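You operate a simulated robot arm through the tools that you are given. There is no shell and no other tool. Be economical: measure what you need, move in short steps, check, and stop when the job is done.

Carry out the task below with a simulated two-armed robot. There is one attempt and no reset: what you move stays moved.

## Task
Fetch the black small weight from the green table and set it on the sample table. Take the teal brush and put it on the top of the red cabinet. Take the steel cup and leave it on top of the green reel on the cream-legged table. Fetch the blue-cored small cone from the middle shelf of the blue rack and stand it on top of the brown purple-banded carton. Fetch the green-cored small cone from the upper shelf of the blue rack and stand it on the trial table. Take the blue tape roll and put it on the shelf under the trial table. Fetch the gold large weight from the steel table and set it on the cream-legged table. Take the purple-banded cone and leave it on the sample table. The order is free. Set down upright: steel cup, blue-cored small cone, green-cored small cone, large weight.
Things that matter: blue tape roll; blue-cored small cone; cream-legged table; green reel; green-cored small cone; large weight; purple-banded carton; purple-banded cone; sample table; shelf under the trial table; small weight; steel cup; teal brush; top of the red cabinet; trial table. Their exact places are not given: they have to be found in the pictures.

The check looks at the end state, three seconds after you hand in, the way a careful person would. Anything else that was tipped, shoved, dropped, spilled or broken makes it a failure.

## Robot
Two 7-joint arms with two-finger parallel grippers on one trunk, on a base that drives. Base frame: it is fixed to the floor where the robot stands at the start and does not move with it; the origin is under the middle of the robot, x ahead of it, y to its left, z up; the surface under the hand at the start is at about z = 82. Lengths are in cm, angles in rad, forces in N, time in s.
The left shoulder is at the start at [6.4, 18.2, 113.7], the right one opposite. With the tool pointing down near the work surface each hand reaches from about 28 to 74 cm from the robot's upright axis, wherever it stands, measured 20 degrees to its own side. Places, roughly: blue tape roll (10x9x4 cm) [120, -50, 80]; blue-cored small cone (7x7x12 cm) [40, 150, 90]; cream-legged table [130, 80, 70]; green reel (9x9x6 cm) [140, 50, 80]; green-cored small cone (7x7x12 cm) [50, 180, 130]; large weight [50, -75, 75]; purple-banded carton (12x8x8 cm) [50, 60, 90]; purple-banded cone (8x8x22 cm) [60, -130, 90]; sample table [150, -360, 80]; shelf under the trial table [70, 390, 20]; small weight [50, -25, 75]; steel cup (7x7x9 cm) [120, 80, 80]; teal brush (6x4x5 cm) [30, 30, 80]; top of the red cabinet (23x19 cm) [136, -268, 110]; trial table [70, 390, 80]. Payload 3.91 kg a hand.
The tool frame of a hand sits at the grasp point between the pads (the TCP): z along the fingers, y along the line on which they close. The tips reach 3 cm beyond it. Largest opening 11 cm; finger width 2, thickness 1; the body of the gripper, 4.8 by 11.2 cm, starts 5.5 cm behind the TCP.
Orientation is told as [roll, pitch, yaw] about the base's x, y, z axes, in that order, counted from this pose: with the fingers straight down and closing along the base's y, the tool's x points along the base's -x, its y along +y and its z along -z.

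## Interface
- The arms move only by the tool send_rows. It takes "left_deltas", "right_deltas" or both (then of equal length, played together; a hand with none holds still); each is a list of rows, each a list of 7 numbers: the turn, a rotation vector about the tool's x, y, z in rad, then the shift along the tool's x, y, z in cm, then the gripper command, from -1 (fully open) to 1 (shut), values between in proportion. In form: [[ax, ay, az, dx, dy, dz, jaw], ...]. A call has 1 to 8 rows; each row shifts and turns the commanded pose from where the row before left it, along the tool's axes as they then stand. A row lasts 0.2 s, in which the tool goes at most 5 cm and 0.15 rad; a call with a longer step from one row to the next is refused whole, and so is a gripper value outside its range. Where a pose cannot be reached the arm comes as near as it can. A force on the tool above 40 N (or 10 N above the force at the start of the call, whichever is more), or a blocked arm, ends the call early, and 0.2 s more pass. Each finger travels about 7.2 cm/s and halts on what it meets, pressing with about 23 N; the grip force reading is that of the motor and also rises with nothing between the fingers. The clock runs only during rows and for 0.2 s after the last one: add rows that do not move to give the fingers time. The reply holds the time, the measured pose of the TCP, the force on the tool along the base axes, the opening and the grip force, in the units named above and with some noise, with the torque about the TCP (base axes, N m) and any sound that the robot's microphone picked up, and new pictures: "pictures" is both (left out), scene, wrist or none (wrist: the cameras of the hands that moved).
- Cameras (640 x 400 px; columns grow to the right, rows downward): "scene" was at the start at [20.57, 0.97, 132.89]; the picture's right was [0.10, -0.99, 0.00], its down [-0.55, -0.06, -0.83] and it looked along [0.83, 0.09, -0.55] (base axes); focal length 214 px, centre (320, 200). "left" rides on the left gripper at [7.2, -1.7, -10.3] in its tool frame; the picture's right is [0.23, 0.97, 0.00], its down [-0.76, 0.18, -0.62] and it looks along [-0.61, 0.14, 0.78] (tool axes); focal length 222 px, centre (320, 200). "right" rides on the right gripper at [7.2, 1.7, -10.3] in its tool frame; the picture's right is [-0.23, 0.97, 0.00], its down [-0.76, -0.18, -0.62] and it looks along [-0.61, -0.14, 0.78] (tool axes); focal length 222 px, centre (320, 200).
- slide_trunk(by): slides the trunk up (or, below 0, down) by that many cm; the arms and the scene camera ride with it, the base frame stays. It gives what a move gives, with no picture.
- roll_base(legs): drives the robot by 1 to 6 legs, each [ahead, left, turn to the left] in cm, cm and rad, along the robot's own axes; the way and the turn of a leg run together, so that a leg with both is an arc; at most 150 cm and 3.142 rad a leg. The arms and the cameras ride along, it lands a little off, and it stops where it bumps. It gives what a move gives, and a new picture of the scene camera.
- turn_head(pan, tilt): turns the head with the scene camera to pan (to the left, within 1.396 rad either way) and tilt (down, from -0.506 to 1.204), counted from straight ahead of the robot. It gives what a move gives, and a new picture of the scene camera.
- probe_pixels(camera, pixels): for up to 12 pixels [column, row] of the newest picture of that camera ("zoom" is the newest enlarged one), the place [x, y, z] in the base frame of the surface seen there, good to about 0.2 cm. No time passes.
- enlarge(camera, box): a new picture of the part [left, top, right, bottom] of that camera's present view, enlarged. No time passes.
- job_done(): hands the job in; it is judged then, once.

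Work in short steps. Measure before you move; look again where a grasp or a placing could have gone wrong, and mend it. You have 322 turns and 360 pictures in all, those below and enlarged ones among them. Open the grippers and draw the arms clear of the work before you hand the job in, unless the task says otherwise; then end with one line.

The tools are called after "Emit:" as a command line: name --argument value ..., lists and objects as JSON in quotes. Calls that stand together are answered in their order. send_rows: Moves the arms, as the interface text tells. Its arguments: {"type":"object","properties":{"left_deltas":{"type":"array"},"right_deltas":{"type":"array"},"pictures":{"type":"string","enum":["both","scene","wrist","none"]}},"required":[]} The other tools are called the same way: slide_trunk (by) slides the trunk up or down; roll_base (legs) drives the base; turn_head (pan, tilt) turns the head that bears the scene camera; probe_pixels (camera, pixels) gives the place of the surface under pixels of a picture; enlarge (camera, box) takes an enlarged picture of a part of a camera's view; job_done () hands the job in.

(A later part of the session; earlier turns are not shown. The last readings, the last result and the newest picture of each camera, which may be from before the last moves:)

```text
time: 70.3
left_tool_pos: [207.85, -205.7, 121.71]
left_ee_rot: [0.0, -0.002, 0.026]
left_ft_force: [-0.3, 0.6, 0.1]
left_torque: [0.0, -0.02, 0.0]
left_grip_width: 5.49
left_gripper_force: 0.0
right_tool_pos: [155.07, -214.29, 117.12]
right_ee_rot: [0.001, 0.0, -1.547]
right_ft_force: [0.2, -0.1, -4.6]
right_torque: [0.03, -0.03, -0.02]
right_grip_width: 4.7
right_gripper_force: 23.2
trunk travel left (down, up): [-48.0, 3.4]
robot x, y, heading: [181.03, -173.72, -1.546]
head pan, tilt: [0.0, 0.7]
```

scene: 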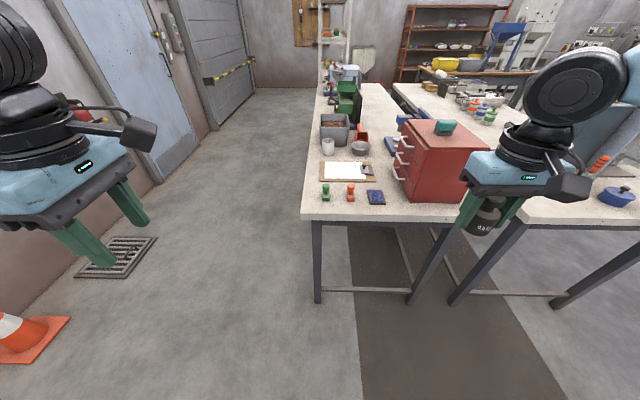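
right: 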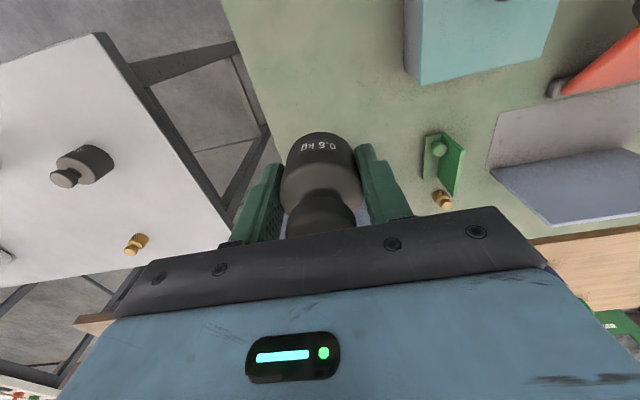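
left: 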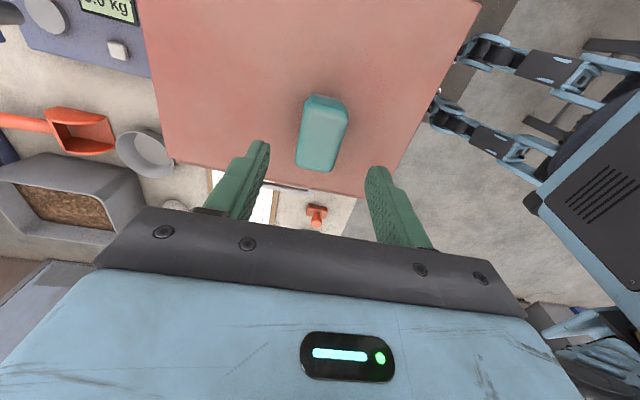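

I check clearance in the aisle: cone at (30,345), door wall, drain.

Emit:
probe_pixels --camera "scene" --pixels '[[35, 320], [10, 340], [60, 330], [150, 185], [80, 130], [210, 130], [305, 215], [325, 90], [350, 90], [380, 95], [380, 115]]'

Emit:
enlarge --camera "scene" --box '[290, 70, 470, 220]'

```text
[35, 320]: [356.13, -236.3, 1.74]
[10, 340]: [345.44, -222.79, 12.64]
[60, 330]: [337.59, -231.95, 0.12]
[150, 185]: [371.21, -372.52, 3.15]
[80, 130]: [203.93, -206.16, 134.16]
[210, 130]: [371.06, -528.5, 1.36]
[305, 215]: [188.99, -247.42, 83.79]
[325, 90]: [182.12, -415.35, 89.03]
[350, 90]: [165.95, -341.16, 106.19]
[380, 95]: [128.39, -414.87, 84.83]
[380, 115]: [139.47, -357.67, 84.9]
```

```text
2.67 times, centred on (380, 145) of scene
```

zoom: 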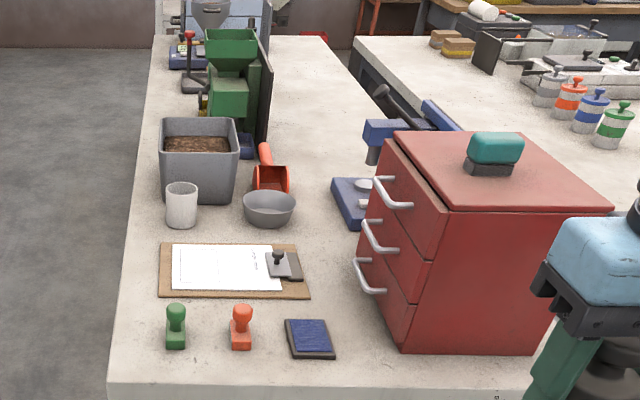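

Front strip y −247.4…−253.7 is free; a gap exists between the pad (x<161) and red stamp (x>168), so the weight will go at about (164.5,-251). I lower the trunk and drive forward, then check.

Emit:
slide_trunk --by -5

Emit:
roll_base --legs '[[30, 3, -0.02]]'

```text
time: 71.2
left_tool_pos: [207.9, -205.81, 116.77]
left_ee_rot: [-0.001, 0.0, 0.025]
left_ft_force: [-0.2, -0.2, -0.9]
left_torque: [0.04, 0.02, 0.01]
left_grip_width: 5.48
left_gripper_force: 0.0
right_tool_pos: [155.07, -214.34, 112.16]
right_ee_rot: [0.0, -0.003, -1.545]
right_ft_force: [-0.1, 0.0, -5.3]
right_torque: [0.03, -0.02, -0.01]
right_grip_width: 4.7
right_gripper_force: 23.6
trunk travel left (down, up): [-43.0, 8.4]
robot x, y, heading: [181.15, -173.83, -1.549]
head pan, tilt: [0.0, 0.7]
```

```text
time: 73.2
left_tool_pos: [210.53, -236.37, 116.79]
left_ee_rot: [0.001, 0.0, 0.002]
left_ft_force: [-0.5, 0.2, -0.3]
left_torque: [0.03, 0.0, 0.04]
left_grip_width: 5.5
left_gripper_force: 0.1
right_tool_pos: [157.5, -243.8, 112.07]
right_ee_rot: [0.0, -0.001, -1.569]
right_ft_force: [-0.9, 0.1, -5.8]
right_torque: [0.03, -0.01, 0.02]
right_grip_width: 4.71
right_gripper_force: 22.9
trunk travel left (down, up): [-43.0, 8.4]
robot x, y, heading: [184.47, -204.12, -1.566]
head pan, tilt: [0.0, 0.7]
```

scene: 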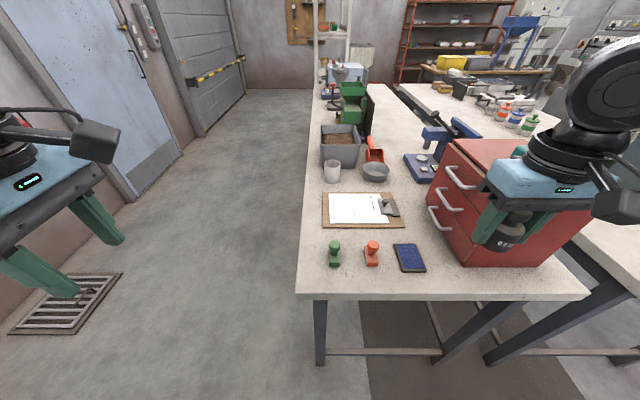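

I probe the small items' outlines, the handles and free gaps precisely.

Emit:
probe_pixels --camera "scene" --pixels '[[399, 270], [426, 269], [394, 245], [420, 245], [365, 264], [379, 264], [329, 266], [341, 266], [385, 285], [462, 262], [441, 230], [441, 207]]'

Emit:
enlarge --camera "scene" --box '[290, 180, 490, 310]'

```text
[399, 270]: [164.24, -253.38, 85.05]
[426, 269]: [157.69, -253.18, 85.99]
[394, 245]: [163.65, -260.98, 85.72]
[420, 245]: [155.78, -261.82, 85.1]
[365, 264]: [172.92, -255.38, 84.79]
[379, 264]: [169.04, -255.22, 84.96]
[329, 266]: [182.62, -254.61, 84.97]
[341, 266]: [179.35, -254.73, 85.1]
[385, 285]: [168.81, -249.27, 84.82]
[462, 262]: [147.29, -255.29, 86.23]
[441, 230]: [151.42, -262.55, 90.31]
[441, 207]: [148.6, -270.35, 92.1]
```

```text
3.08 times, centred on (390, 245) of scene
```

zoom: 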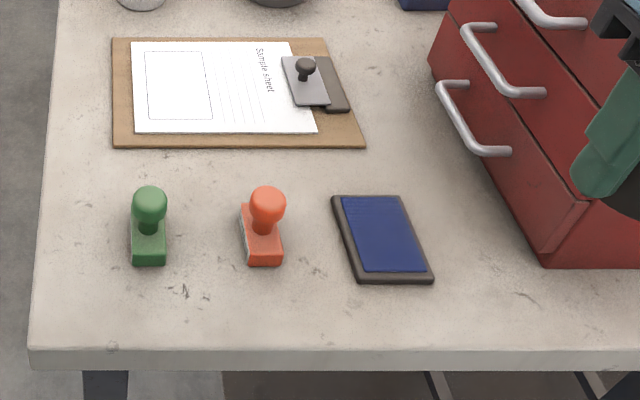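

The gap pad–cabinet is 10 cm (kept for the cone). The weight goes between the stamps' fronts at (176,-251.6). I move the right hand above it.

Emit:
send_rows --right_deltas '[[0, 0, 0, -1.5, 4.6, 0, 1], [0, 0, 0, -1.6, 4.6, 0, 1], [0, 0, 0, -1.6, 4.6, 0, 1], [0, 0, 0, -1.6, 4.6, 0, 1], [0, 0, 0, -1.5, 0.1, 3.5, 1], [0, 0, 0, 0, 0, 4.5, 1], [0, 0, 0, 0, 0, 4.5, 1]]'

```text
time: 74.8
left_tool_pos: [210.49, -236.47, 116.65]
left_ee_rot: [0.003, 0.0, 0.002]
left_ft_force: [-0.6, 0.5, -0.1]
left_torque: [-0.01, 0.01, -0.03]
left_grip_width: 5.49
left_gripper_force: 0.0
right_tool_pos: [171.55, -249.97, 99.61]
right_ee_rot: [-0.001, 0.0, -1.569]
right_ft_force: [0.2, 0.0, -5.1]
right_torque: [0.05, 0.0, 0.01]
right_grip_width: 4.73
right_gripper_force: 22.9
right hand out of reach, approached as far as the arm can: row 4
trunk travel left (down, up): [-43.0, 8.4]
robot x, y, heading: [184.83, -204.0, -1.566]
head pan, tilt: [0.0, 0.7]
```

scene: 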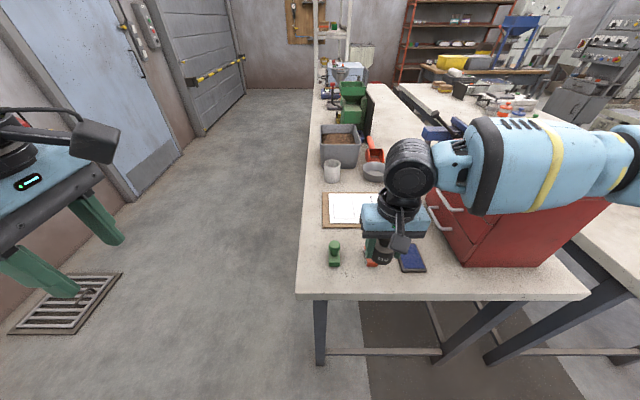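
right: 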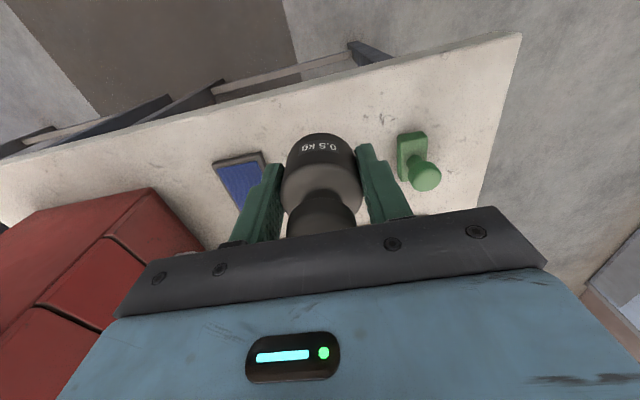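

The right hand stopped at x=171.6 by reach. I shift the base by 4.5 cm left and 1.6 ahead instead.

Emit:
roll_base --legs '[[1.6, 4.6, 0]]'

Emit:
send_rows --right_deltas '[[0, 0, 0, 0, 0, 0, 1]]' --pictures "wrist"

```text
time: 75.9
left_tool_pos: [215.06, -237.95, 116.95]
left_ee_rot: [0.001, 0.0, 0.004]
left_ft_force: [-0.3, -0.4, 0.3]
left_torque: [-0.01, 0.02, 0.0]
left_grip_width: 5.45
left_gripper_force: 0.0
right_tool_pos: [176.1, -251.41, 99.67]
right_ee_rot: [0.0, 0.0, -1.572]
right_ft_force: [-1.1, -0.6, -5.1]
right_torque: [0.01, -0.01, 0.01]
right_grip_width: 4.7
right_gripper_force: 22.5
trunk travel left (down, up): [-43.0, 8.4]
robot x, y, heading: [189.09, -205.65, -1.566]
head pan, tilt: [0.0, 0.7]
```

scene: 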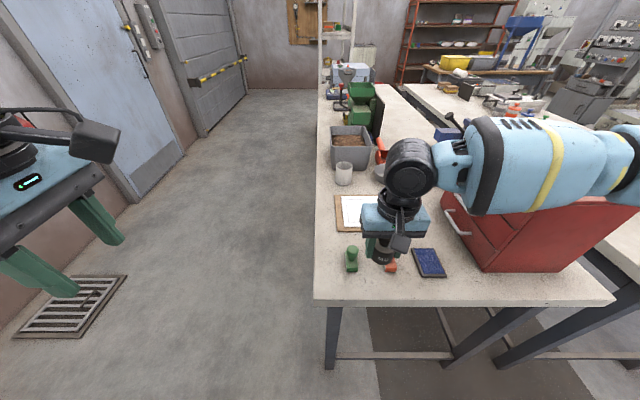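

```text
time: 76.3
left_tool_pos: [214.98, -237.96, 116.9]
left_ee_rot: [0.002, -0.001, 0.001]
left_ft_force: [-0.4, -0.2, 0.2]
left_torque: [0.03, 0.02, 0.03]
left_grip_width: 5.49
left_gripper_force: 0.1
right_tool_pos: [175.98, -251.36, 99.54]
right_ee_rot: [0.001, 0.0, -1.571]
right_ft_force: [-0.3, -0.5, -5.6]
right_torque: [-0.01, 0.01, 0.0]
right_grip_width: 4.74
right_gripper_force: 23.2
trunk travel left (down, up): [-43.0, 8.4]
robot x, y, heading: [189.5, -205.6, -1.568]
head pan, tilt: [0.0, 0.7]
```

right: 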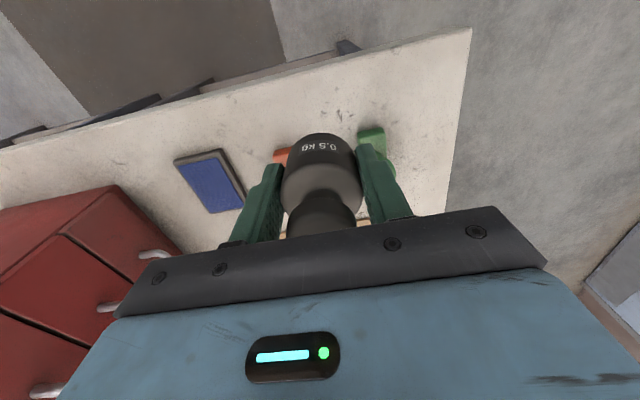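

Positioned at (176,-251.4). I lower 11 cm and check.

Emit:
send_rows --right_deltas '[[0, 0, 0, 0, 0, 4, 1], [0, 0, 0, 0, 0, 4, 1], [0, 0, 0, 0, 0, 2.5, 1], [0, 0, 0, 0, 0, 0.4, 1], [0, 0, 0, 0, 0, 0, 1]]' --pictures "wrist"

```text
time: 77.5
left_tool_pos: [215.04, -237.96, 116.73]
left_ee_rot: [0.0, 0.0, 0.001]
left_ft_force: [0.8, 0.6, 0.2]
left_torque: [-0.02, -0.01, -0.03]
left_grip_width: 5.49
left_gripper_force: 0.1
right_tool_pos: [175.85, -251.44, 88.68]
right_ee_rot: [0.001, -0.001, -1.571]
right_ft_force: [0.1, -0.3, -4.2]
right_torque: [0.04, 0.0, -0.02]
right_grip_width: 4.73
right_gripper_force: 23.1
trunk travel left (down, up): [-43.0, 8.4]
robot x, y, heading: [189.54, -205.44, -1.572]
head pan, tilt: [0.0, 0.7]
```

right: 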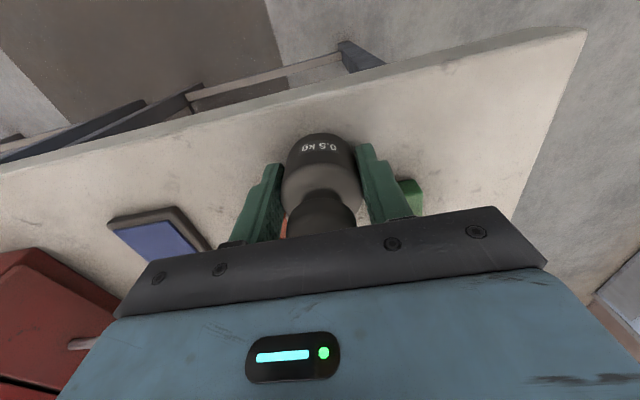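

Near the surface, clear of the stamps. I lower the last ~0.3 cm, open slightly, and rise.

Emit:
send_rows --right_deltas '[[0, 0, 0, 0, 0, 0.3, 1], [0, 0, 0, 0, 0, 0, 1], [0, 0, 0, 0, 0, 0, -0.05], [0, 0, 0, 0, 0, 0, -0.05], [0, 0, 0, 0, 0, -2, -0.05], [0, 0, 0, 0, 0, -4.5, -0.05], [0, 0, 0, 0, 0, -4.5, -0.05], [0, 0, 0, 0, 0, -4.5, -0.05]]' --pictures "wrist"

```text
time: 79.3
left_tool_pos: [215.02, -237.94, 116.86]
left_ee_rot: [0.0, 0.002, 0.002]
left_ft_force: [0.3, 0.6, -0.5]
left_torque: [0.0, 0.01, 0.0]
left_grip_width: 5.5
left_gripper_force: 0.1
right_tool_pos: [176.04, -251.42, 104.01]
right_ee_rot: [0.0, -0.001, -1.571]
right_ft_force: [0.2, 0.2, 0.0]
right_torque: [0.01, -0.02, -0.03]
right_grip_width: 5.78
right_gripper_force: 0.0
trunk travel left (down, up): [-43.0, 8.4]
robot x, y, heading: [189.37, -205.71, -1.57]
head pan, tilt: [0.0, 0.7]
```

right: 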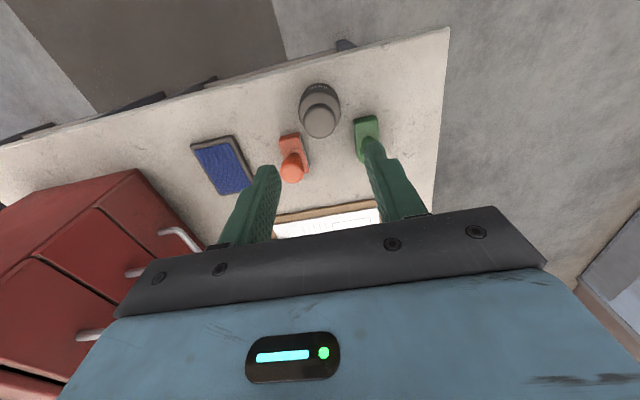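

The weight stands between the stamps. Next the purple-banded cone: I raise the trunk, back off, turn to face +y, and strafe to the steel table's right end.

Emit:
slide_trunk --by 8

Emit:
roll_base --legs '[[-15, 0, 0], [0, 0, 1.571], [0, 0, 1.571], [0, 140, 0]]'

Emit:
turn_head --pan -0.2 --tilt 0.7

```text
time: 80.5
left_tool_pos: [214.98, -238.12, 124.53]
left_ee_rot: [0.004, 0.0, 0.002]
left_ft_force: [0.3, -0.9, -0.4]
left_torque: [0.02, -0.04, -0.01]
left_grip_width: 5.51
left_gripper_force: 0.1
right_tool_pos: [176.0, -250.56, 116.87]
right_ee_rot: [0.0, -0.115, -1.571]
right_ft_force: [0.8, -0.1, 0.0]
right_torque: [0.02, -0.01, 0.0]
right_grip_width: 5.78
right_gripper_force: 0.0
trunk travel left (down, up): [-51.0, 0.4]
robot x, y, heading: [189.06, -205.81, -1.572]
head pan, tilt: [0.0, 0.7]
```

```text
time: 101.5
left_tool_pos: [24.59, -157.55, 124.68]
left_ee_rot: [0.0, 0.001, 3.133]
left_ft_force: [-0.8, 0.6, 0.3]
left_torque: [0.02, 0.0, 0.01]
left_grip_width: 5.49
left_gripper_force: 0.0
right_tool_pos: [63.72, -145.25, 116.93]
right_ee_rot: [0.001, -0.116, 1.561]
right_ft_force: [0.4, -0.1, -0.2]
right_torque: [0.01, 0.04, -0.01]
right_grip_width: 5.74
right_gripper_force: 0.1
trunk travel left (down, up): [-51.0, 0.4]
robot x, y, heading: [49.61, -190.42, 1.56]
head pan, tilt: [0.0, 0.7]
```

scene: 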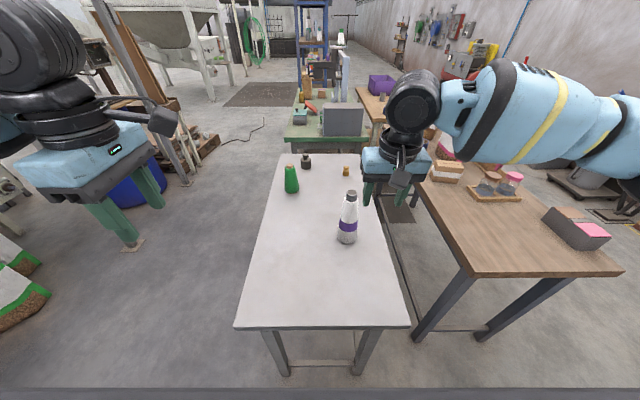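

```text
time: 102.2
left_tool_pos: [24.62, -157.57, 124.84]
left_ee_rot: [0.0, 0.0, 3.135]
left_ft_force: [0.2, 0.4, 0.8]
left_torque: [-0.01, 0.01, -0.01]
left_grip_width: 5.5
left_gripper_force: 0.0
right_tool_pos: [63.68, -145.35, 117.06]
right_ee_rot: [0.003, -0.117, 1.563]
right_ft_force: [-0.8, -0.8, 0.2]
right_torque: [0.02, 0.0, -0.01]
right_grip_width: 5.79
right_gripper_force: 0.0
trunk travel left (down, up): [-51.0, 0.4]
robot x, y, heading: [49.79, -190.63, 1.56]
head pan, tilt: [-0.201, 0.7]
```

scene: 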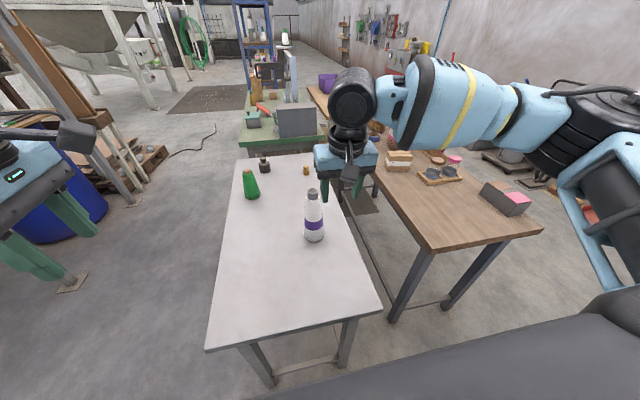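

The cone is at (314,215). I probe it and lower the trunk by 6 so the hand isn't stretched.

Emit:
probe_pixels --camera "scene" --pixels '[[313, 190], [313, 198], [305, 222], [322, 222], [314, 241], [305, 235], [323, 235], [280, 290]]'

Emit:
slide_trunk --by -6

Emit:
enlarge --camera "scene" --box '[230, 130, 390, 260]'

```text
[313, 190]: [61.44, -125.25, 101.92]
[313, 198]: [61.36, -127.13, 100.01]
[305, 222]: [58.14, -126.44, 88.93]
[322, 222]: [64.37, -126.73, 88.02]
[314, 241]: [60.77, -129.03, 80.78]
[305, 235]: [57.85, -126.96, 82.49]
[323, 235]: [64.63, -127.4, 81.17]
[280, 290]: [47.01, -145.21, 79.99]
```

```text
time: 103.2
left_tool_pos: [24.65, -157.75, 118.71]
left_ee_rot: [-0.004, 0.001, 3.134]
left_ft_force: [0.5, 0.5, 0.7]
left_torque: [-0.02, 0.04, -0.01]
left_grip_width: 5.51
left_gripper_force: 0.1
right_tool_pos: [63.78, -145.35, 111.15]
right_ee_rot: [0.001, -0.119, 1.56]
right_ft_force: [0.7, -0.2, 0.3]
right_torque: [-0.02, 0.01, -0.01]
right_grip_width: 5.78
right_gripper_force: 0.1
trunk travel left (down, up): [-45.0, 6.4]
robot x, y, heading: [50.16, -189.95, 1.562]
head pan, tilt: [-0.201, 0.7]
```

```text
3.08 times, centred on (310, 195) of scene
```

zoom: 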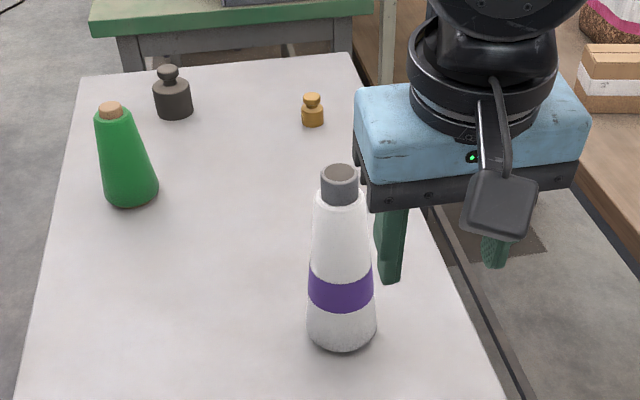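

Cone axis ≈(61.2,-124.9), top 102. I level the hand and move over it at z≈111.

Emit:
send_rows --right_deltas '[[0, 0.119, 0, 0, 1.3, 0, -0.4], [0, 0, 0, -4.5, 1.3, 0, -0.4], [0, 0, 0, -4.5, 0, 0, -0.4], [0, 0, 0, -4.5, 0, 0, -0.4], [0, 0, 0, -4.5, 0, 0, -0.4], [0, 0, 0, -2.4, 0, 0, -0.4]]'

```text
time: 104.6
left_tool_pos: [24.68, -157.44, 118.74]
left_ee_rot: [0.003, 0.0, 3.133]
left_ft_force: [-0.2, 0.7, 0.3]
left_torque: [-0.02, 0.02, 0.02]
left_grip_width: 5.51
left_gripper_force: 0.0
right_tool_pos: [68.26, -136.59, 109.36]
right_ee_rot: [0.002, 0.003, 1.563]
right_ft_force: [-0.6, -0.2, 0.2]
right_torque: [-0.02, -0.01, 0.0]
right_grip_width: 7.7
right_gripper_force: 0.0
right hand out of reach, approached as far as the arm can: row 1, 2, 3, 4, 5, 6
trunk travel left (down, up): [-45.0, 6.4]
robot x, y, heading: [49.73, -190.48, 1.563]
head pan, tilt: [-0.201, 0.7]
```

scene: 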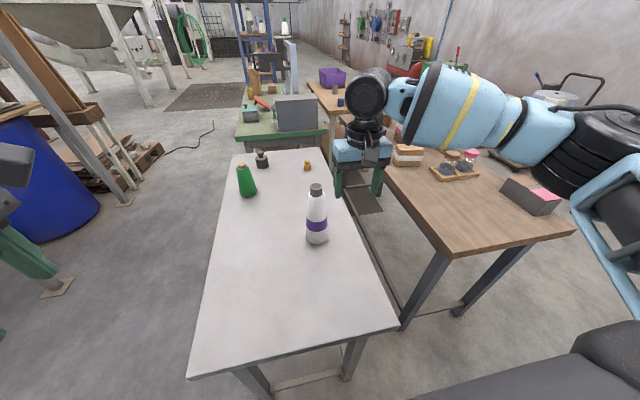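
right: 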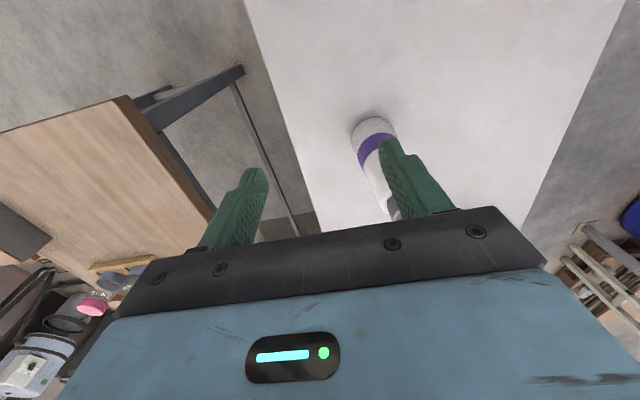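

The right arm seems stuck near a limit. I move it back to a comfortable pose (forward ~40, right ~25) and see whether the readings follow.

Emit:
send_rows --right_deltas '[[0, 0, 0, 4.5, 0, 0, -0.4], [0, 0, 0, 4.5, 0, 0, -0.4], [0, 0, 0, 4.5, 0, 0, -0.4], [0, 0, 0, 0, 0, 0, -0.4]]' --pictures "none"

```text
time: 105.6
left_tool_pos: [24.55, -157.56, 118.8]
left_ee_rot: [0.002, -0.001, 3.135]
left_ft_force: [-0.1, 0.3, -0.4]
left_torque: [-0.01, -0.02, -0.04]
left_grip_width: 5.5
left_gripper_force: 0.1
right_tool_pos: [68.01, -150.03, 109.27]
right_ee_rot: [0.003, 0.004, 1.563]
right_ft_force: [-0.5, -0.1, -0.9]
right_torque: [0.0, 0.02, 0.04]
right_grip_width: 7.71
right_gripper_force: 0.2
trunk travel left (down, up): [-45.0, 6.4]
robot x, y, heading: [49.86, -189.96, 1.562]
head pan, tilt: [-0.201, 0.7]
```

Commanded pose follows again. I shift the base 11 cm to its left and 3 ahead so the cone lies about 20° to the right.

Emit:
roll_base --legs '[[4, 11, 0]]'

Emit:
send_rows --right_deltas '[[0, 0, 0, -4.5, -1, -0.5, -0.4], [0, 0, 0, -4.5, -1, 0, -0.4], [0, 0, 0, -4.5, -1, 0, -0.4], [0, 0, 0, -4.5, -1, 0, -0.4], [0, 0, 0, 0, 0, 0, -0.4]]'

```text
time: 107.3
left_tool_pos: [13.58, -153.62, 118.79]
left_ee_rot: [-0.001, -0.001, 3.133]
left_ft_force: [-0.4, 0.5, -0.5]
left_torque: [0.0, 0.04, -0.03]
left_grip_width: 5.48
left_gripper_force: 0.1
right_tool_pos: [56.89, -146.03, 109.32]
right_ee_rot: [0.003, 0.0, 1.562]
right_ft_force: [0.3, -0.7, 0.0]
right_torque: [0.0, 0.0, 0.03]
right_grip_width: 7.71
right_gripper_force: 0.1
trunk travel left (down, up): [-45.0, 6.4]
robot x, y, heading: [39.09, -185.72, 1.567]
head pan, tilt: [-0.201, 0.7]
```

scene: 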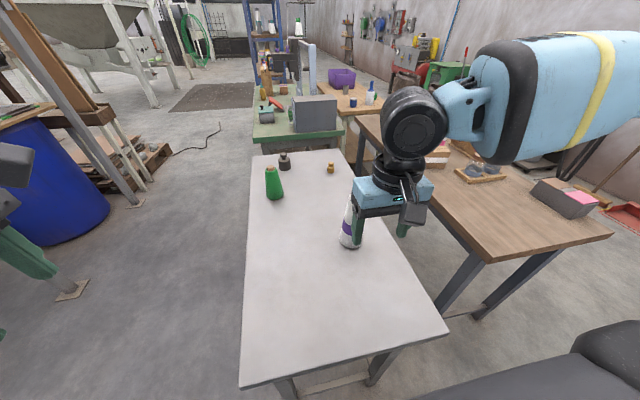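

```text
time: 108.5
left_tool_pos: [13.59, -153.55, 118.82]
left_ee_rot: [-0.003, 0.0, 3.134]
left_ft_force: [0.4, -0.9, 0.5]
left_torque: [0.07, -0.01, 0.02]
left_grip_width: 5.5
left_gripper_force: 0.0
right_tool_pos: [61.88, -128.88, 109.72]
right_ee_rot: [0.0, 0.0, 1.562]
right_ft_force: [0.2, 0.0, 0.2]
right_torque: [0.02, 0.02, 0.02]
right_grip_width: 7.68
right_gripper_force: 0.1
right hand out of reach, approached as far as the arm can: row 4
trunk travel left (down, up): [-45.0, 6.4]
robot x, y, heading: [39.12, -185.62, 1.559]
head pan, tilt: [-0.201, 0.7]
```

scene: 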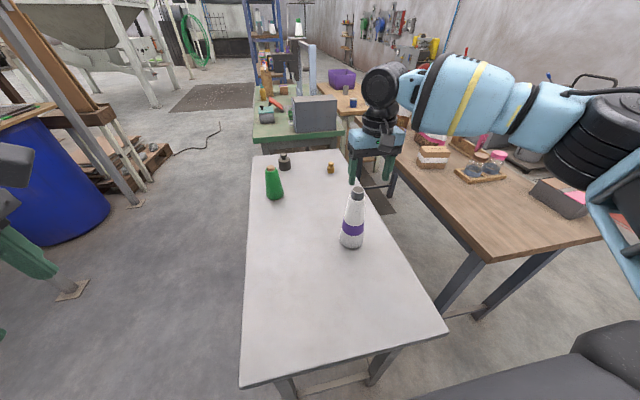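
right: 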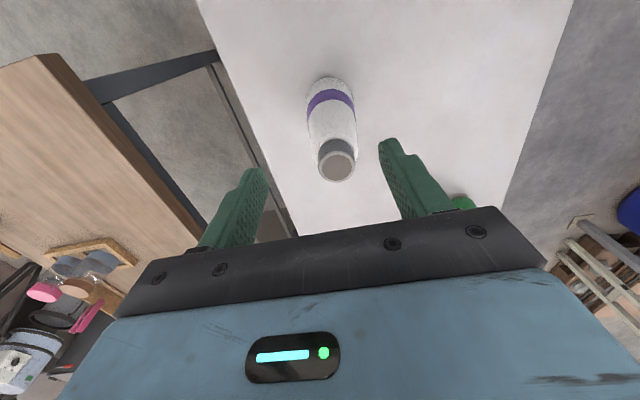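

The hand is ~4 cm short. I raise the trunk by 6 to gain reach at low height, and measure the cone cap from the wrist view.

Emit:
probe_pixels --camera "right" --pixels '[[337, 166], [320, 162], [354, 162], [337, 180]]'

Emit:
slide_trunk --by 6

Emit:
send_rows --right_deltas '[[0, 0, 0, 0, 0, 4.5, -0.4], [0, 0, 0, 0, 0, 1, -0.4], [0, 0, 0, -3.8, 0, 0, -0.4], [0, 0, 0, 0, 0, 0, -0.4]]' --pictures "wrist"

```text
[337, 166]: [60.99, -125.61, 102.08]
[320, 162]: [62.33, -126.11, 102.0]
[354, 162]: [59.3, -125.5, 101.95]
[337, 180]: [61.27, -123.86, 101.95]
```

```text
time: 109.5
left_tool_pos: [13.63, -153.44, 124.6]
left_ee_rot: [0.004, 0.0, 3.133]
left_ft_force: [-0.5, 0.0, -0.7]
left_torque: [0.01, 0.0, -0.02]
left_grip_width: 5.51
left_gripper_force: 0.2
right_tool_pos: [61.59, -131.65, 126.59]
right_ee_rot: [0.002, -0.198, 1.56]
right_ft_force: [-0.1, -0.5, -0.7]
right_torque: [-0.03, 0.03, 0.0]
right_grip_width: 7.71
right_gripper_force: 0.1
trunk travel left (down, up): [-51.0, 0.4]
robot x, y, heading: [39.0, -186.26, 1.563]
head pan, tilt: [-0.201, 0.7]
```

```text
time: 110.5
left_tool_pos: [13.47, -153.44, 124.73]
left_ee_rot: [-0.001, 0.0, 3.132]
left_ft_force: [-0.8, -0.6, 0.0]
left_torque: [0.02, -0.02, -0.05]
left_grip_width: 5.53
left_gripper_force: 0.1
right_tool_pos: [63.47, -128.6, 121.92]
right_ee_rot: [0.002, -0.203, 1.561]
right_ft_force: [-0.5, -0.1, 0.4]
right_torque: [0.0, -0.01, 0.01]
right_grip_width: 7.71
right_gripper_force: 0.1
right hand out of reach, approached as far as the arm can: row 3
trunk travel left (down, up): [-51.0, 0.4]
robot x, y, heading: [38.9, -186.22, 1.56]
head pan, tilt: [-0.201, 0.7]
```

right: 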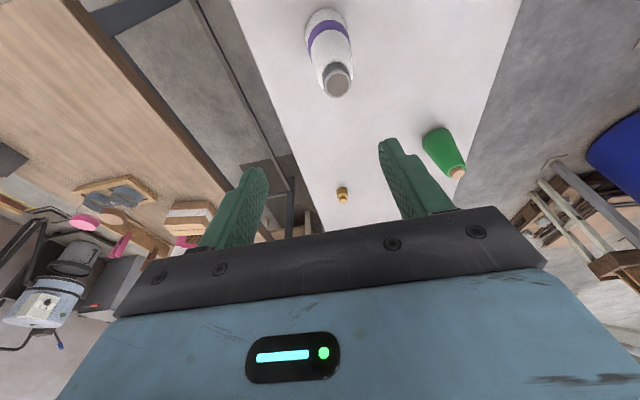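

Pose tilted when the trunk slid at the limit. I pull back, level, lower to z≈107, then approach.

Emit:
send_rows --right_deltas '[[0, 0.1, 0, 4, 0, 0, -0.4], [0, 0.1, 0, 4, 0, 0, -0.4], [0, 0, 0, 0, 0, 4.5, -0.4], [0, 0, 0, 0, 0, 4.5, -0.4], [0, 0, 0, 0, 0, 4.0, -0.4], [0, 0, 0, 0, 0, 0, -0.4]]' --pictures "none"

```text
time: 111.9
left_tool_pos: [13.58, -153.58, 124.84]
left_ee_rot: [0.0, 0.001, 3.135]
left_ft_force: [0.2, -0.1, 0.1]
left_torque: [0.01, 0.0, 0.02]
left_grip_width: 5.48
left_gripper_force: 0.0
right_tool_pos: [63.22, -136.59, 107.57]
right_ee_rot: [0.001, -0.003, 1.561]
right_ft_force: [0.0, 0.7, 1.0]
right_torque: [-0.02, 0.02, 0.01]
right_grip_width: 7.72
right_gripper_force: 0.1
trunk travel left (down, up): [-51.0, 0.4]
robot x, y, heading: [39.08, -186.22, 1.564]
head pan, tilt: [-0.201, 0.7]
```

Level now at z 107.6. I move over the cone axis.

Emit:
send_rows --right_deltas '[[0, 0, 0, -3.8, 0.75, 0, -0.4], [0, 0, 0, -3.8, 0.75, 0, -0.4], [0, 0, 0, -3.8, 0.7, 0, -0.4], [0, 0, 0, 0, 0, 0, -0.4]]' --pictures "wrist"

```text
time: 112.9
left_tool_pos: [13.53, -153.42, 124.72]
left_ee_rot: [0.0, 0.001, 3.132]
left_ft_force: [-0.5, 0.3, -0.3]
left_torque: [-0.02, -0.02, 0.02]
left_grip_width: 5.5
left_gripper_force: 0.0
right_tool_pos: [64.91, -130.82, 108.84]
right_ee_rot: [0.002, 0.0, 1.562]
right_ft_force: [0.3, -0.8, 0.2]
right_torque: [0.0, 0.0, -0.02]
right_grip_width: 7.68
right_gripper_force: 0.0
right hand out of reach, approached as far as the arm can: row 2, 3
trunk travel left (down, up): [-51.0, 0.4]
robot x, y, heading: [39.33, -186.21, 1.562]
head pan, tilt: [-0.201, 0.7]
```

right: 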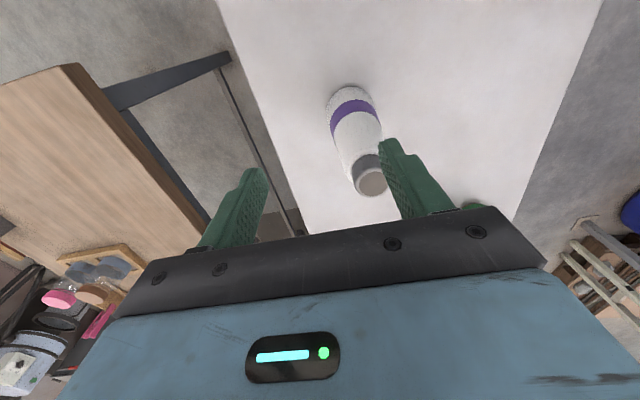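

Reach grows when lower, so I'll approach sideways: back off, lower to z≈98 with fingers straddling in x, then advance.

Emit:
send_rows --right_deltas '[[0, 0, 0, 4.2, 1.3, 0, -0.9], [0, 0, 0, 4.2, 1.3, 0, -0.9], [0, 0, 0, 0, 1.2, 4, -0.9], [0, 0, 0, 0, 0, 4, -0.9], [0, 0, 0, 0, 0, 2.7, -0.9], [0, 0, 0, 0, 0, 0, -0.9]]' --pictures "wrist"

```text
time: 114.3
left_tool_pos: [13.45, -153.42, 124.77]
left_ee_rot: [-0.001, 0.0, 3.131]
left_ft_force: [0.2, 0.8, 0.7]
left_torque: [-0.02, 0.01, 0.01]
left_grip_width: 5.51
left_gripper_force: 0.0
right_tool_pos: [60.78, -139.32, 98.11]
right_ee_rot: [0.002, -0.002, 1.56]
right_ft_force: [0.6, 0.1, -0.1]
right_torque: [0.0, 0.02, -0.01]
right_grip_width: 10.48
right_gripper_force: 0.1
trunk travel left (down, up): [-51.0, 0.4]
robot x, y, heading: [39.08, -186.2, 1.562]
head pan, tilt: [-0.201, 0.7]
```

right: 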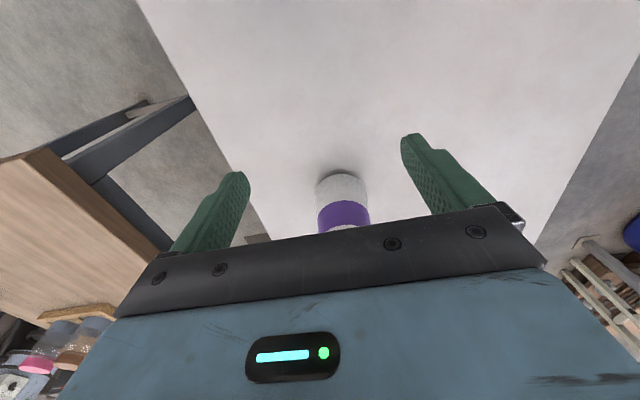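

Fingers straddle the cone line. I advance 14 cm along +y, halting to check.

Emit:
send_rows --right_deltas '[[0, 0, 0, -3.5, 0, 0, -0.9], [0, 0, 0, -3.5, 0, 0, -0.9], [0, 0, 0, -3.5, 0, 0, -0.9], [0, 0, 0, -3.6, 0, 0, -0.9], [0, 0, 0, 0, 0, 0, -0.9]]' --pictures "both"

```text
time: 115.5
left_tool_pos: [13.47, -153.42, 124.89]
left_ee_rot: [0.0, -0.001, 3.133]
left_ft_force: [-0.6, -0.5, -0.3]
left_torque: [0.03, 0.01, 0.02]
left_grip_width: 5.47
left_gripper_force: 0.1
right_tool_pos: [66.04, -132.23, 101.78]
right_ee_rot: [0.0, -0.004, 1.562]
right_ft_force: [-0.5, -0.7, 0.1]
right_torque: [-0.05, -0.02, -0.01]
right_grip_width: 10.44
right_gripper_force: 0.0
right hand out of reach, approached as far as the arm can: row 1, 2, 3, 4
trunk travel left (down, up): [-51.0, 0.4]
robot x, y, heading: [39.03, -186.15, 1.567]
head pan, tilt: [-0.201, 0.7]
```

scene: 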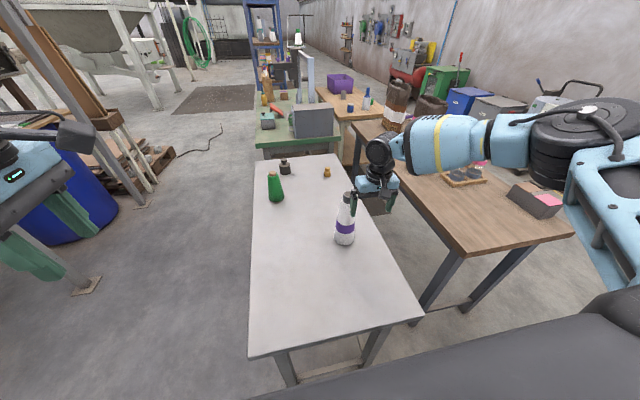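
right: 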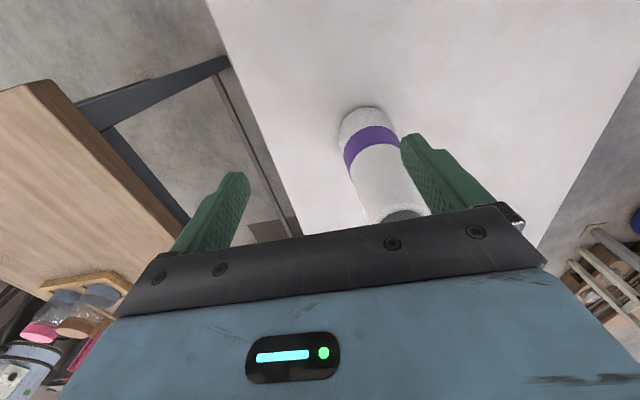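

The arm limits with this yaw. I back off upward, lower the trunk by 10 at a comfortable pose, and test the reach with the hand turned (yaw −0.9 relative), which is fine for a round cone.

Emit:
send_rows --right_deltas '[[0, 0, 0, 4.5, 0, -2, -0.4], [0, 0, 0, 4.5, 0, -2, -0.4], [0, 0, 0, 3, 0, -3, -0.4], [0, 0, 0, 0, 0, -4.5, -0.4], [0, 0, 0, 0, 0, -4.5, -0.4], [0, 0, 0, 0, 0, 0, -0.4]]' --pictures "none"

Emit:
slide_trunk --by -10

Emit:
send_rows --right_deltas '[[0, 0, 0.15, 0, 0, 0, -0.4], [0, 0, 0.15, 0, 0, 0, -0.4], [0, 0, 0.15, 0, 0, 0, -0.4], [0, 0, 0.15, 0, 0, 0, -0.4], [0, 0, 0.15, 0, 0, 0, -0.4], [0, 0, 0.15, 0, 0, 0, -0.4], [0, 0, 0, 0, 0, 0, -0.4]]' --pictures "none"

```text
time: 116.9
left_tool_pos: [13.65, -153.4, 124.84]
left_ee_rot: [-0.002, 0.002, 3.134]
left_ft_force: [0.1, 0.0, 0.1]
left_torque: [0.0, 0.0, 0.01]
left_grip_width: 5.5
left_gripper_force: 0.0
right_tool_pos: [65.99, -144.23, 117.85]
right_ee_rot: [0.003, -0.001, 1.562]
right_ft_force: [0.6, -0.3, -0.1]
right_torque: [0.0, -0.02, -0.02]
right_grip_width: 7.69
right_gripper_force: 0.1
trunk travel left (down, up): [-51.0, 0.4]
robot x, y, heading: [39.14, -185.96, 1.569]
head pan, tilt: [-0.201, 0.7]
```

```text
time: 118.2
left_tool_pos: [13.51, -153.44, 114.81]
left_ee_rot: [0.0, -0.001, 3.134]
left_ft_force: [-1.0, 0.5, 0.6]
left_torque: [0.0, 0.02, 0.02]
left_grip_width: 5.5
left_gripper_force: 0.2
right_tool_pos: [65.93, -144.12, 107.74]
right_ee_rot: [0.002, -0.001, 1.562]
right_ft_force: [-0.4, 0.6, 0.6]
right_torque: [0.03, -0.02, 0.02]
right_grip_width: 7.68
right_gripper_force: 0.1
trunk travel left (down, up): [-41.0, 10.4]
robot x, y, heading: [38.7, -185.73, 1.563]
head pan, tilt: [-0.201, 0.7]
```

```text
time: 119.8
left_tool_pos: [13.5, -153.44, 114.83]
left_ee_rot: [0.0, -0.001, 3.133]
left_ft_force: [-0.7, -0.4, -0.8]
left_torque: [0.02, 0.01, 0.01]
left_grip_width: 5.5
left_gripper_force: 0.0
right_tool_pos: [65.82, -144.07, 107.76]
right_ee_rot: [0.001, 0.0, 0.66]
right_ft_force: [0.1, 0.4, 0.5]
right_torque: [0.02, -0.01, 0.01]
right_grip_width: 7.7
right_gripper_force: 0.1
trunk travel left (down, up): [-41.0, 10.4]
robot x, y, heading: [39.22, -186.13, 1.561]
head pan, tilt: [-0.201, 0.7]
```

Now yaw 0.66. I move over the cone axis (61.0,-125.2) along the rotated axes.

Emit:
send_rows --right_deltas '[[0, 0, 0, -1.56, 3.57, 0, -0.4], [0, 0, 0, -1.56, 3.57, 0, -0.4], [0, 0, 0, -1.56, 3.57, 0, -0.4], [0, 0, 0, -1.56, 3.57, 0, -0.4], [0, 0, 0, -1.56, 3.57, 0, -0.4], [0, 0, 0, 0, 0, 0, -0.4]]'

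```text
time: 121.2
left_tool_pos: [13.56, -153.55, 114.79]
left_ee_rot: [0.0, 0.0, 3.132]
left_ft_force: [0.6, 0.0, -0.2]
left_torque: [-0.02, 0.0, 0.0]
left_grip_width: 5.51
left_gripper_force: 0.1
right_tool_pos: [62.16, -127.18, 107.97]
right_ee_rot: [0.004, -0.001, 0.661]
right_ft_force: [-0.4, -0.5, -0.3]
right_torque: [0.0, 0.0, -0.01]
right_grip_width: 7.7
right_gripper_force: 0.0
right hand out of reach, approached as far as the arm can: row 5
trunk travel left (down, up): [-41.0, 10.4]
robot x, y, heading: [39.12, -186.51, 1.566]
head pan, tilt: [-0.201, 0.7]
```

scene: 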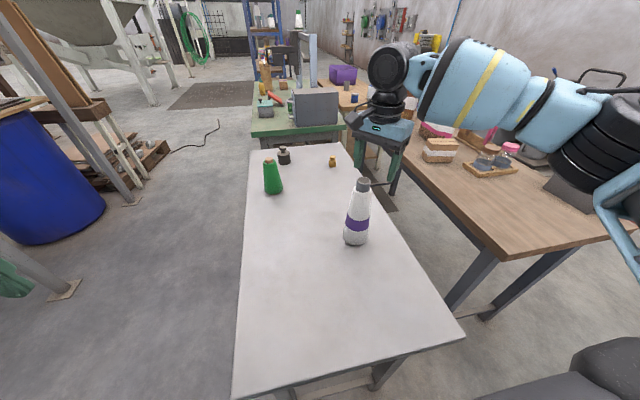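
right: 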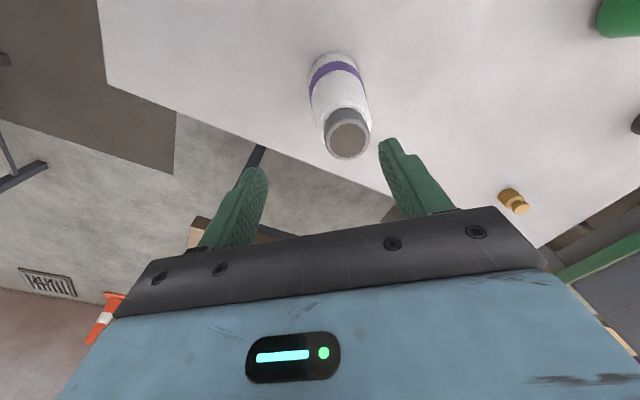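

Only ~2 cm short. I nudge the base 2 cm ahead and 1.2 left.

Emit:
roll_base --legs '[[2, 1.2, 0]]'

Emit:
send_rows --right_deltas '[[0, 0, 0, 0, 0, 0, -0.4]]' --pictures "wrist"

```text
time: 122.0
left_tool_pos: [12.41, -151.51, 114.83]
left_ee_rot: [-0.003, 0.0, 3.133]
left_ft_force: [0.1, 0.6, 1.0]
left_torque: [-0.04, 0.02, -0.02]
left_grip_width: 5.5
left_gripper_force: 0.0
right_tool_pos: [61.24, -125.22, 107.87]
right_ee_rot: [0.004, 0.001, 0.662]
right_ft_force: [-0.2, 0.3, -0.1]
right_torque: [-0.01, -0.02, 0.02]
right_grip_width: 7.68
right_gripper_force: 0.1
trunk travel left (down, up): [-41.0, 10.4]
robot x, y, heading: [38.07, -184.4, 1.562]
head pan, tilt: [-0.201, 0.7]
```

scene: 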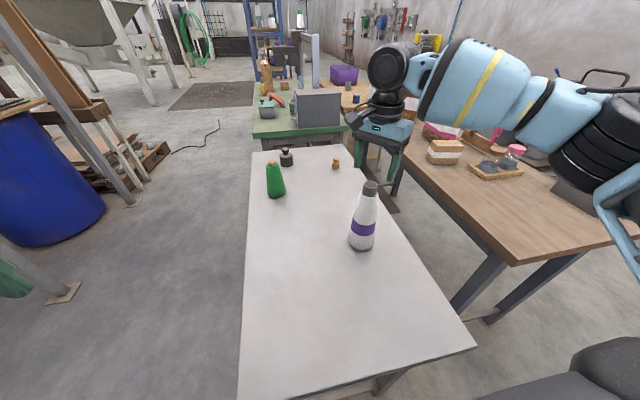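

```text
time: 122.4
left_tool_pos: [12.47, -151.49, 114.83]
left_ee_rot: [-0.002, 0.002, 3.132]
left_ft_force: [-0.4, 0.4, -0.6]
left_torque: [-0.03, 0.01, 0.01]
left_grip_width: 5.51
left_gripper_force: 0.1
right_tool_pos: [61.07, -125.3, 108.04]
right_ee_rot: [0.006, 0.0, 0.659]
right_ft_force: [0.6, -0.2, -0.3]
right_torque: [-0.01, 0.01, 0.02]
right_grip_width: 7.69
right_gripper_force: 0.0
trunk travel left (down, up): [-41.0, 10.4]
robot x, y, heading: [37.87, -183.94, 1.563]
head pan, tilt: [-0.201, 0.7]
```

right: 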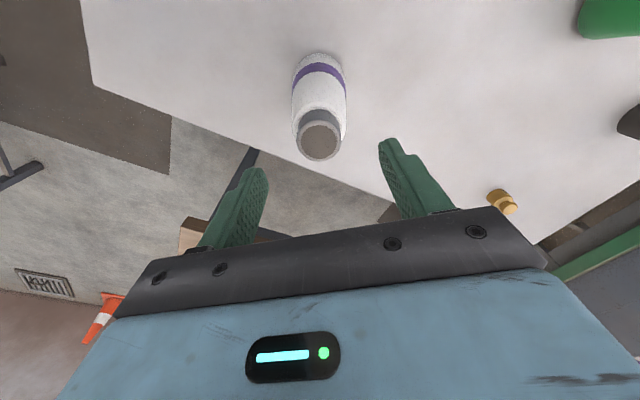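

Projection check says the hand is centred on the cap (320,140). I descend to z≈97.6 and close.

Emit:
send_rows --right_deltas '[[0, 0, 0, 0, 0, 4, -0.4], [0, 0, 0, 0, 0, 4, -0.4], [0, 0, 0, 0, 0, 2.4, -0.4], [0, 0, 0, 0, 0, 0, 0.2], [0, 0, 0, 0, 0, 0, 0.7], [0, 0, 0, 0, 0, 0, 1], [0, 0, 0, 0, 0, 0, 1]]' --pictures "wrist"

```text
time: 124.0
left_tool_pos: [12.33, -151.43, 114.67]
left_ee_rot: [-0.001, 0.001, 3.134]
left_ft_force: [0.5, -1.1, 0.5]
left_torque: [0.04, -0.01, 0.02]
left_grip_width: 5.5
left_gripper_force: 0.2
right_tool_pos: [61.07, -125.0, 97.31]
right_ee_rot: [0.003, -0.001, 0.661]
right_ft_force: [0.5, 0.1, 0.4]
right_torque: [0.01, -0.01, 0.0]
right_grip_width: 5.54
right_gripper_force: 23.5
trunk travel left (down, up): [-41.0, 10.4]
robot x, y, heading: [37.91, -183.76, 1.559]
head pan, tilt: [-0.201, 0.7]
```

right: 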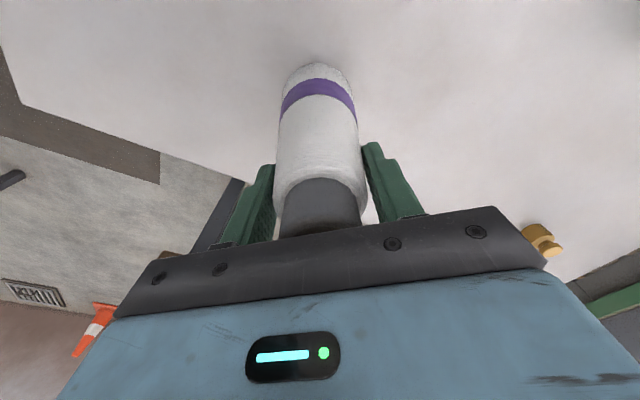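

Cone gripped at 5.5 cm. I lift gently and check.

Emit:
send_rows --right_deltas '[[0, 0, 0, 0, 0, -2, 1], [0, 0, 0, 0, 0, -4, 1], [0, 0, 0, 0, 0, -4, 1], [0, 0, 0, 0, 0, 0, 1]]' --pictures "scene"

```text
time: 125.0
left_tool_pos: [12.36, -151.32, 114.79]
left_ee_rot: [0.0, 0.0, 3.133]
left_ft_force: [-1.0, 0.2, -0.1]
left_torque: [0.01, 0.0, -0.03]
left_grip_width: 5.48
left_gripper_force: 0.1
right_tool_pos: [61.37, -125.06, 107.57]
right_ee_rot: [0.001, -0.001, 0.66]
right_ft_force: [0.0, 0.6, -3.9]
right_torque: [-0.01, -0.01, 0.01]
right_grip_width: 5.57
right_gripper_force: 23.4
trunk travel left (down, up): [-41.0, 10.4]
robot x, y, heading: [38.28, -183.93, 1.564]
head pan, tilt: [-0.201, 0.7]
```

scene: 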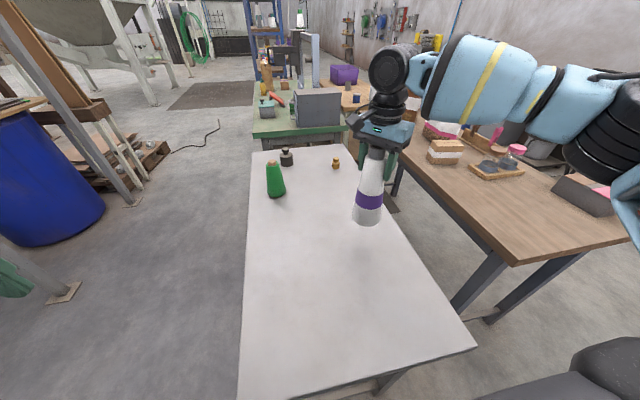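

Lifted cleanly. I draw it toward the robot while rising to about z 119.

Emit:
send_rows --right_deltas '[[0, 0, 0, 2.16, -3.6, -1.5, 1], [0, 0, 0, 2.16, -3.6, -1.5, 1], [0, 0, 0, 2.16, -3.6, -1.5, 1], [0, 0, 0, 2.16, -3.6, -1.5, 1], [0, 0, 0, 2.16, -3.6, -1.5, 1], [0, 0, 0, 2.16, -3.6, -1.5, 1]]' --pictures "none"

Emit:
slide_trunk --by 5

```text
time: 126.4
left_tool_pos: [12.44, -151.52, 114.81]
left_ee_rot: [-0.002, 0.0, 3.134]
left_ft_force: [-0.4, -0.3, 0.2]
left_torque: [0.03, -0.03, -0.02]
left_grip_width: 5.51
left_gripper_force: 0.1
right_tool_pos: [64.33, -150.73, 116.59]
right_ee_rot: [0.002, 0.0, 0.66]
right_ft_force: [-0.9, -0.9, -2.9]
right_torque: [0.09, 0.02, -0.01]
right_grip_width: 5.54
right_gripper_force: 23.1
trunk travel left (down, up): [-41.0, 10.4]
robot x, y, heading: [37.85, -184.18, 1.56]
head pan, tilt: [-0.201, 0.7]
```

```text
time: 127.3
left_tool_pos: [12.48, -151.38, 119.72]
left_ee_rot: [0.0, 0.001, 3.133]
left_ft_force: [0.6, 0.5, -0.1]
left_torque: [-0.01, 0.02, -0.02]
left_grip_width: 5.49
left_gripper_force: 0.1
right_tool_pos: [64.09, -150.2, 121.38]
right_ee_rot: [0.002, 0.003, 0.66]
right_ft_force: [0.1, 0.7, -3.7]
right_torque: [-0.01, -0.01, 0.0]
right_grip_width: 5.58
right_gripper_force: 22.9
trunk travel left (down, up): [-46.0, 5.4]
robot x, y, heading: [38.03, -184.12, 1.559]
head pan, tilt: [-0.201, 0.7]
```

Cone bottom is at z≈104. I drive back: retreat, strafe to x≈174, and turn to face the sample table.

Emit:
roll_base --legs '[[-7, 0, 0], [0, -136, 0], [0, 0, -1.565], [0, 0, -1.565]]'

Emit:
turn_head --pan -0.3 --tilt 0.75

```text
time: 147.8
left_tool_pos: [199.79, -226.06, 119.82]
left_ee_rot: [-0.001, -0.001, -0.02]
left_ft_force: [0.2, 0.0, 0.1]
left_torque: [0.0, -0.01, -0.01]
left_grip_width: 5.51
left_gripper_force: 0.0
right_tool_pos: [148.16, -226.49, 121.42]
right_ee_rot: [0.004, -0.001, -2.493]
right_ft_force: [0.6, 0.8, -3.8]
right_torque: [0.02, -0.04, -0.04]
right_grip_width: 5.54
right_gripper_force: 23.2
trunk travel left (down, up): [-46.0, 5.4]
robot x, y, heading: [174.52, -193.13, -1.59]
head pan, tilt: [-0.201, 0.7]
```

scene: 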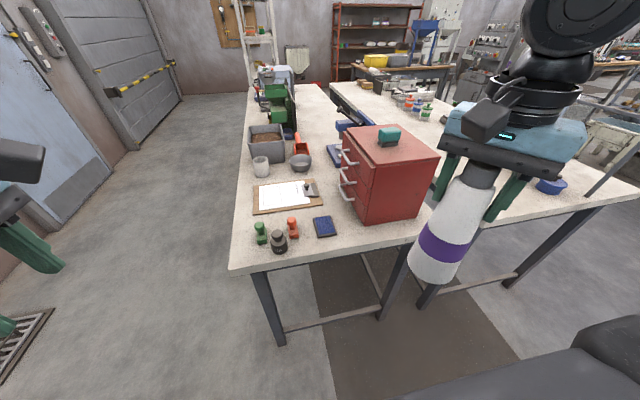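

```text
time: 148.5
left_tool_pos: [199.78, -225.9, 119.69]
left_ee_rot: [0.0, 0.0, -0.021]
left_ft_force: [0.4, 0.2, -0.1]
left_torque: [-0.01, -0.02, 0.01]
left_grip_width: 5.47
left_gripper_force: 0.1
right_tool_pos: [148.15, -226.5, 121.42]
right_ee_rot: [0.002, 0.001, -2.495]
right_ft_force: [0.0, 0.0, -2.9]
right_torque: [-0.02, 0.0, 0.0]
right_grip_width: 5.54
right_gripper_force: 23.2
trunk travel left (down, up): [-46.0, 5.4]
robot x, y, heading: [174.36, -193.14, -1.593]
head pan, tilt: [-0.3, 0.75]
```

scene: 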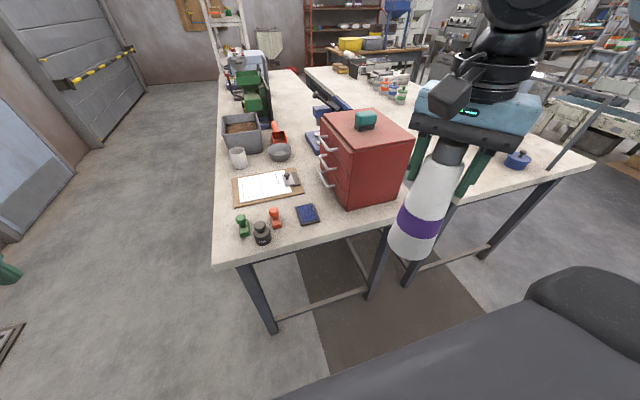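

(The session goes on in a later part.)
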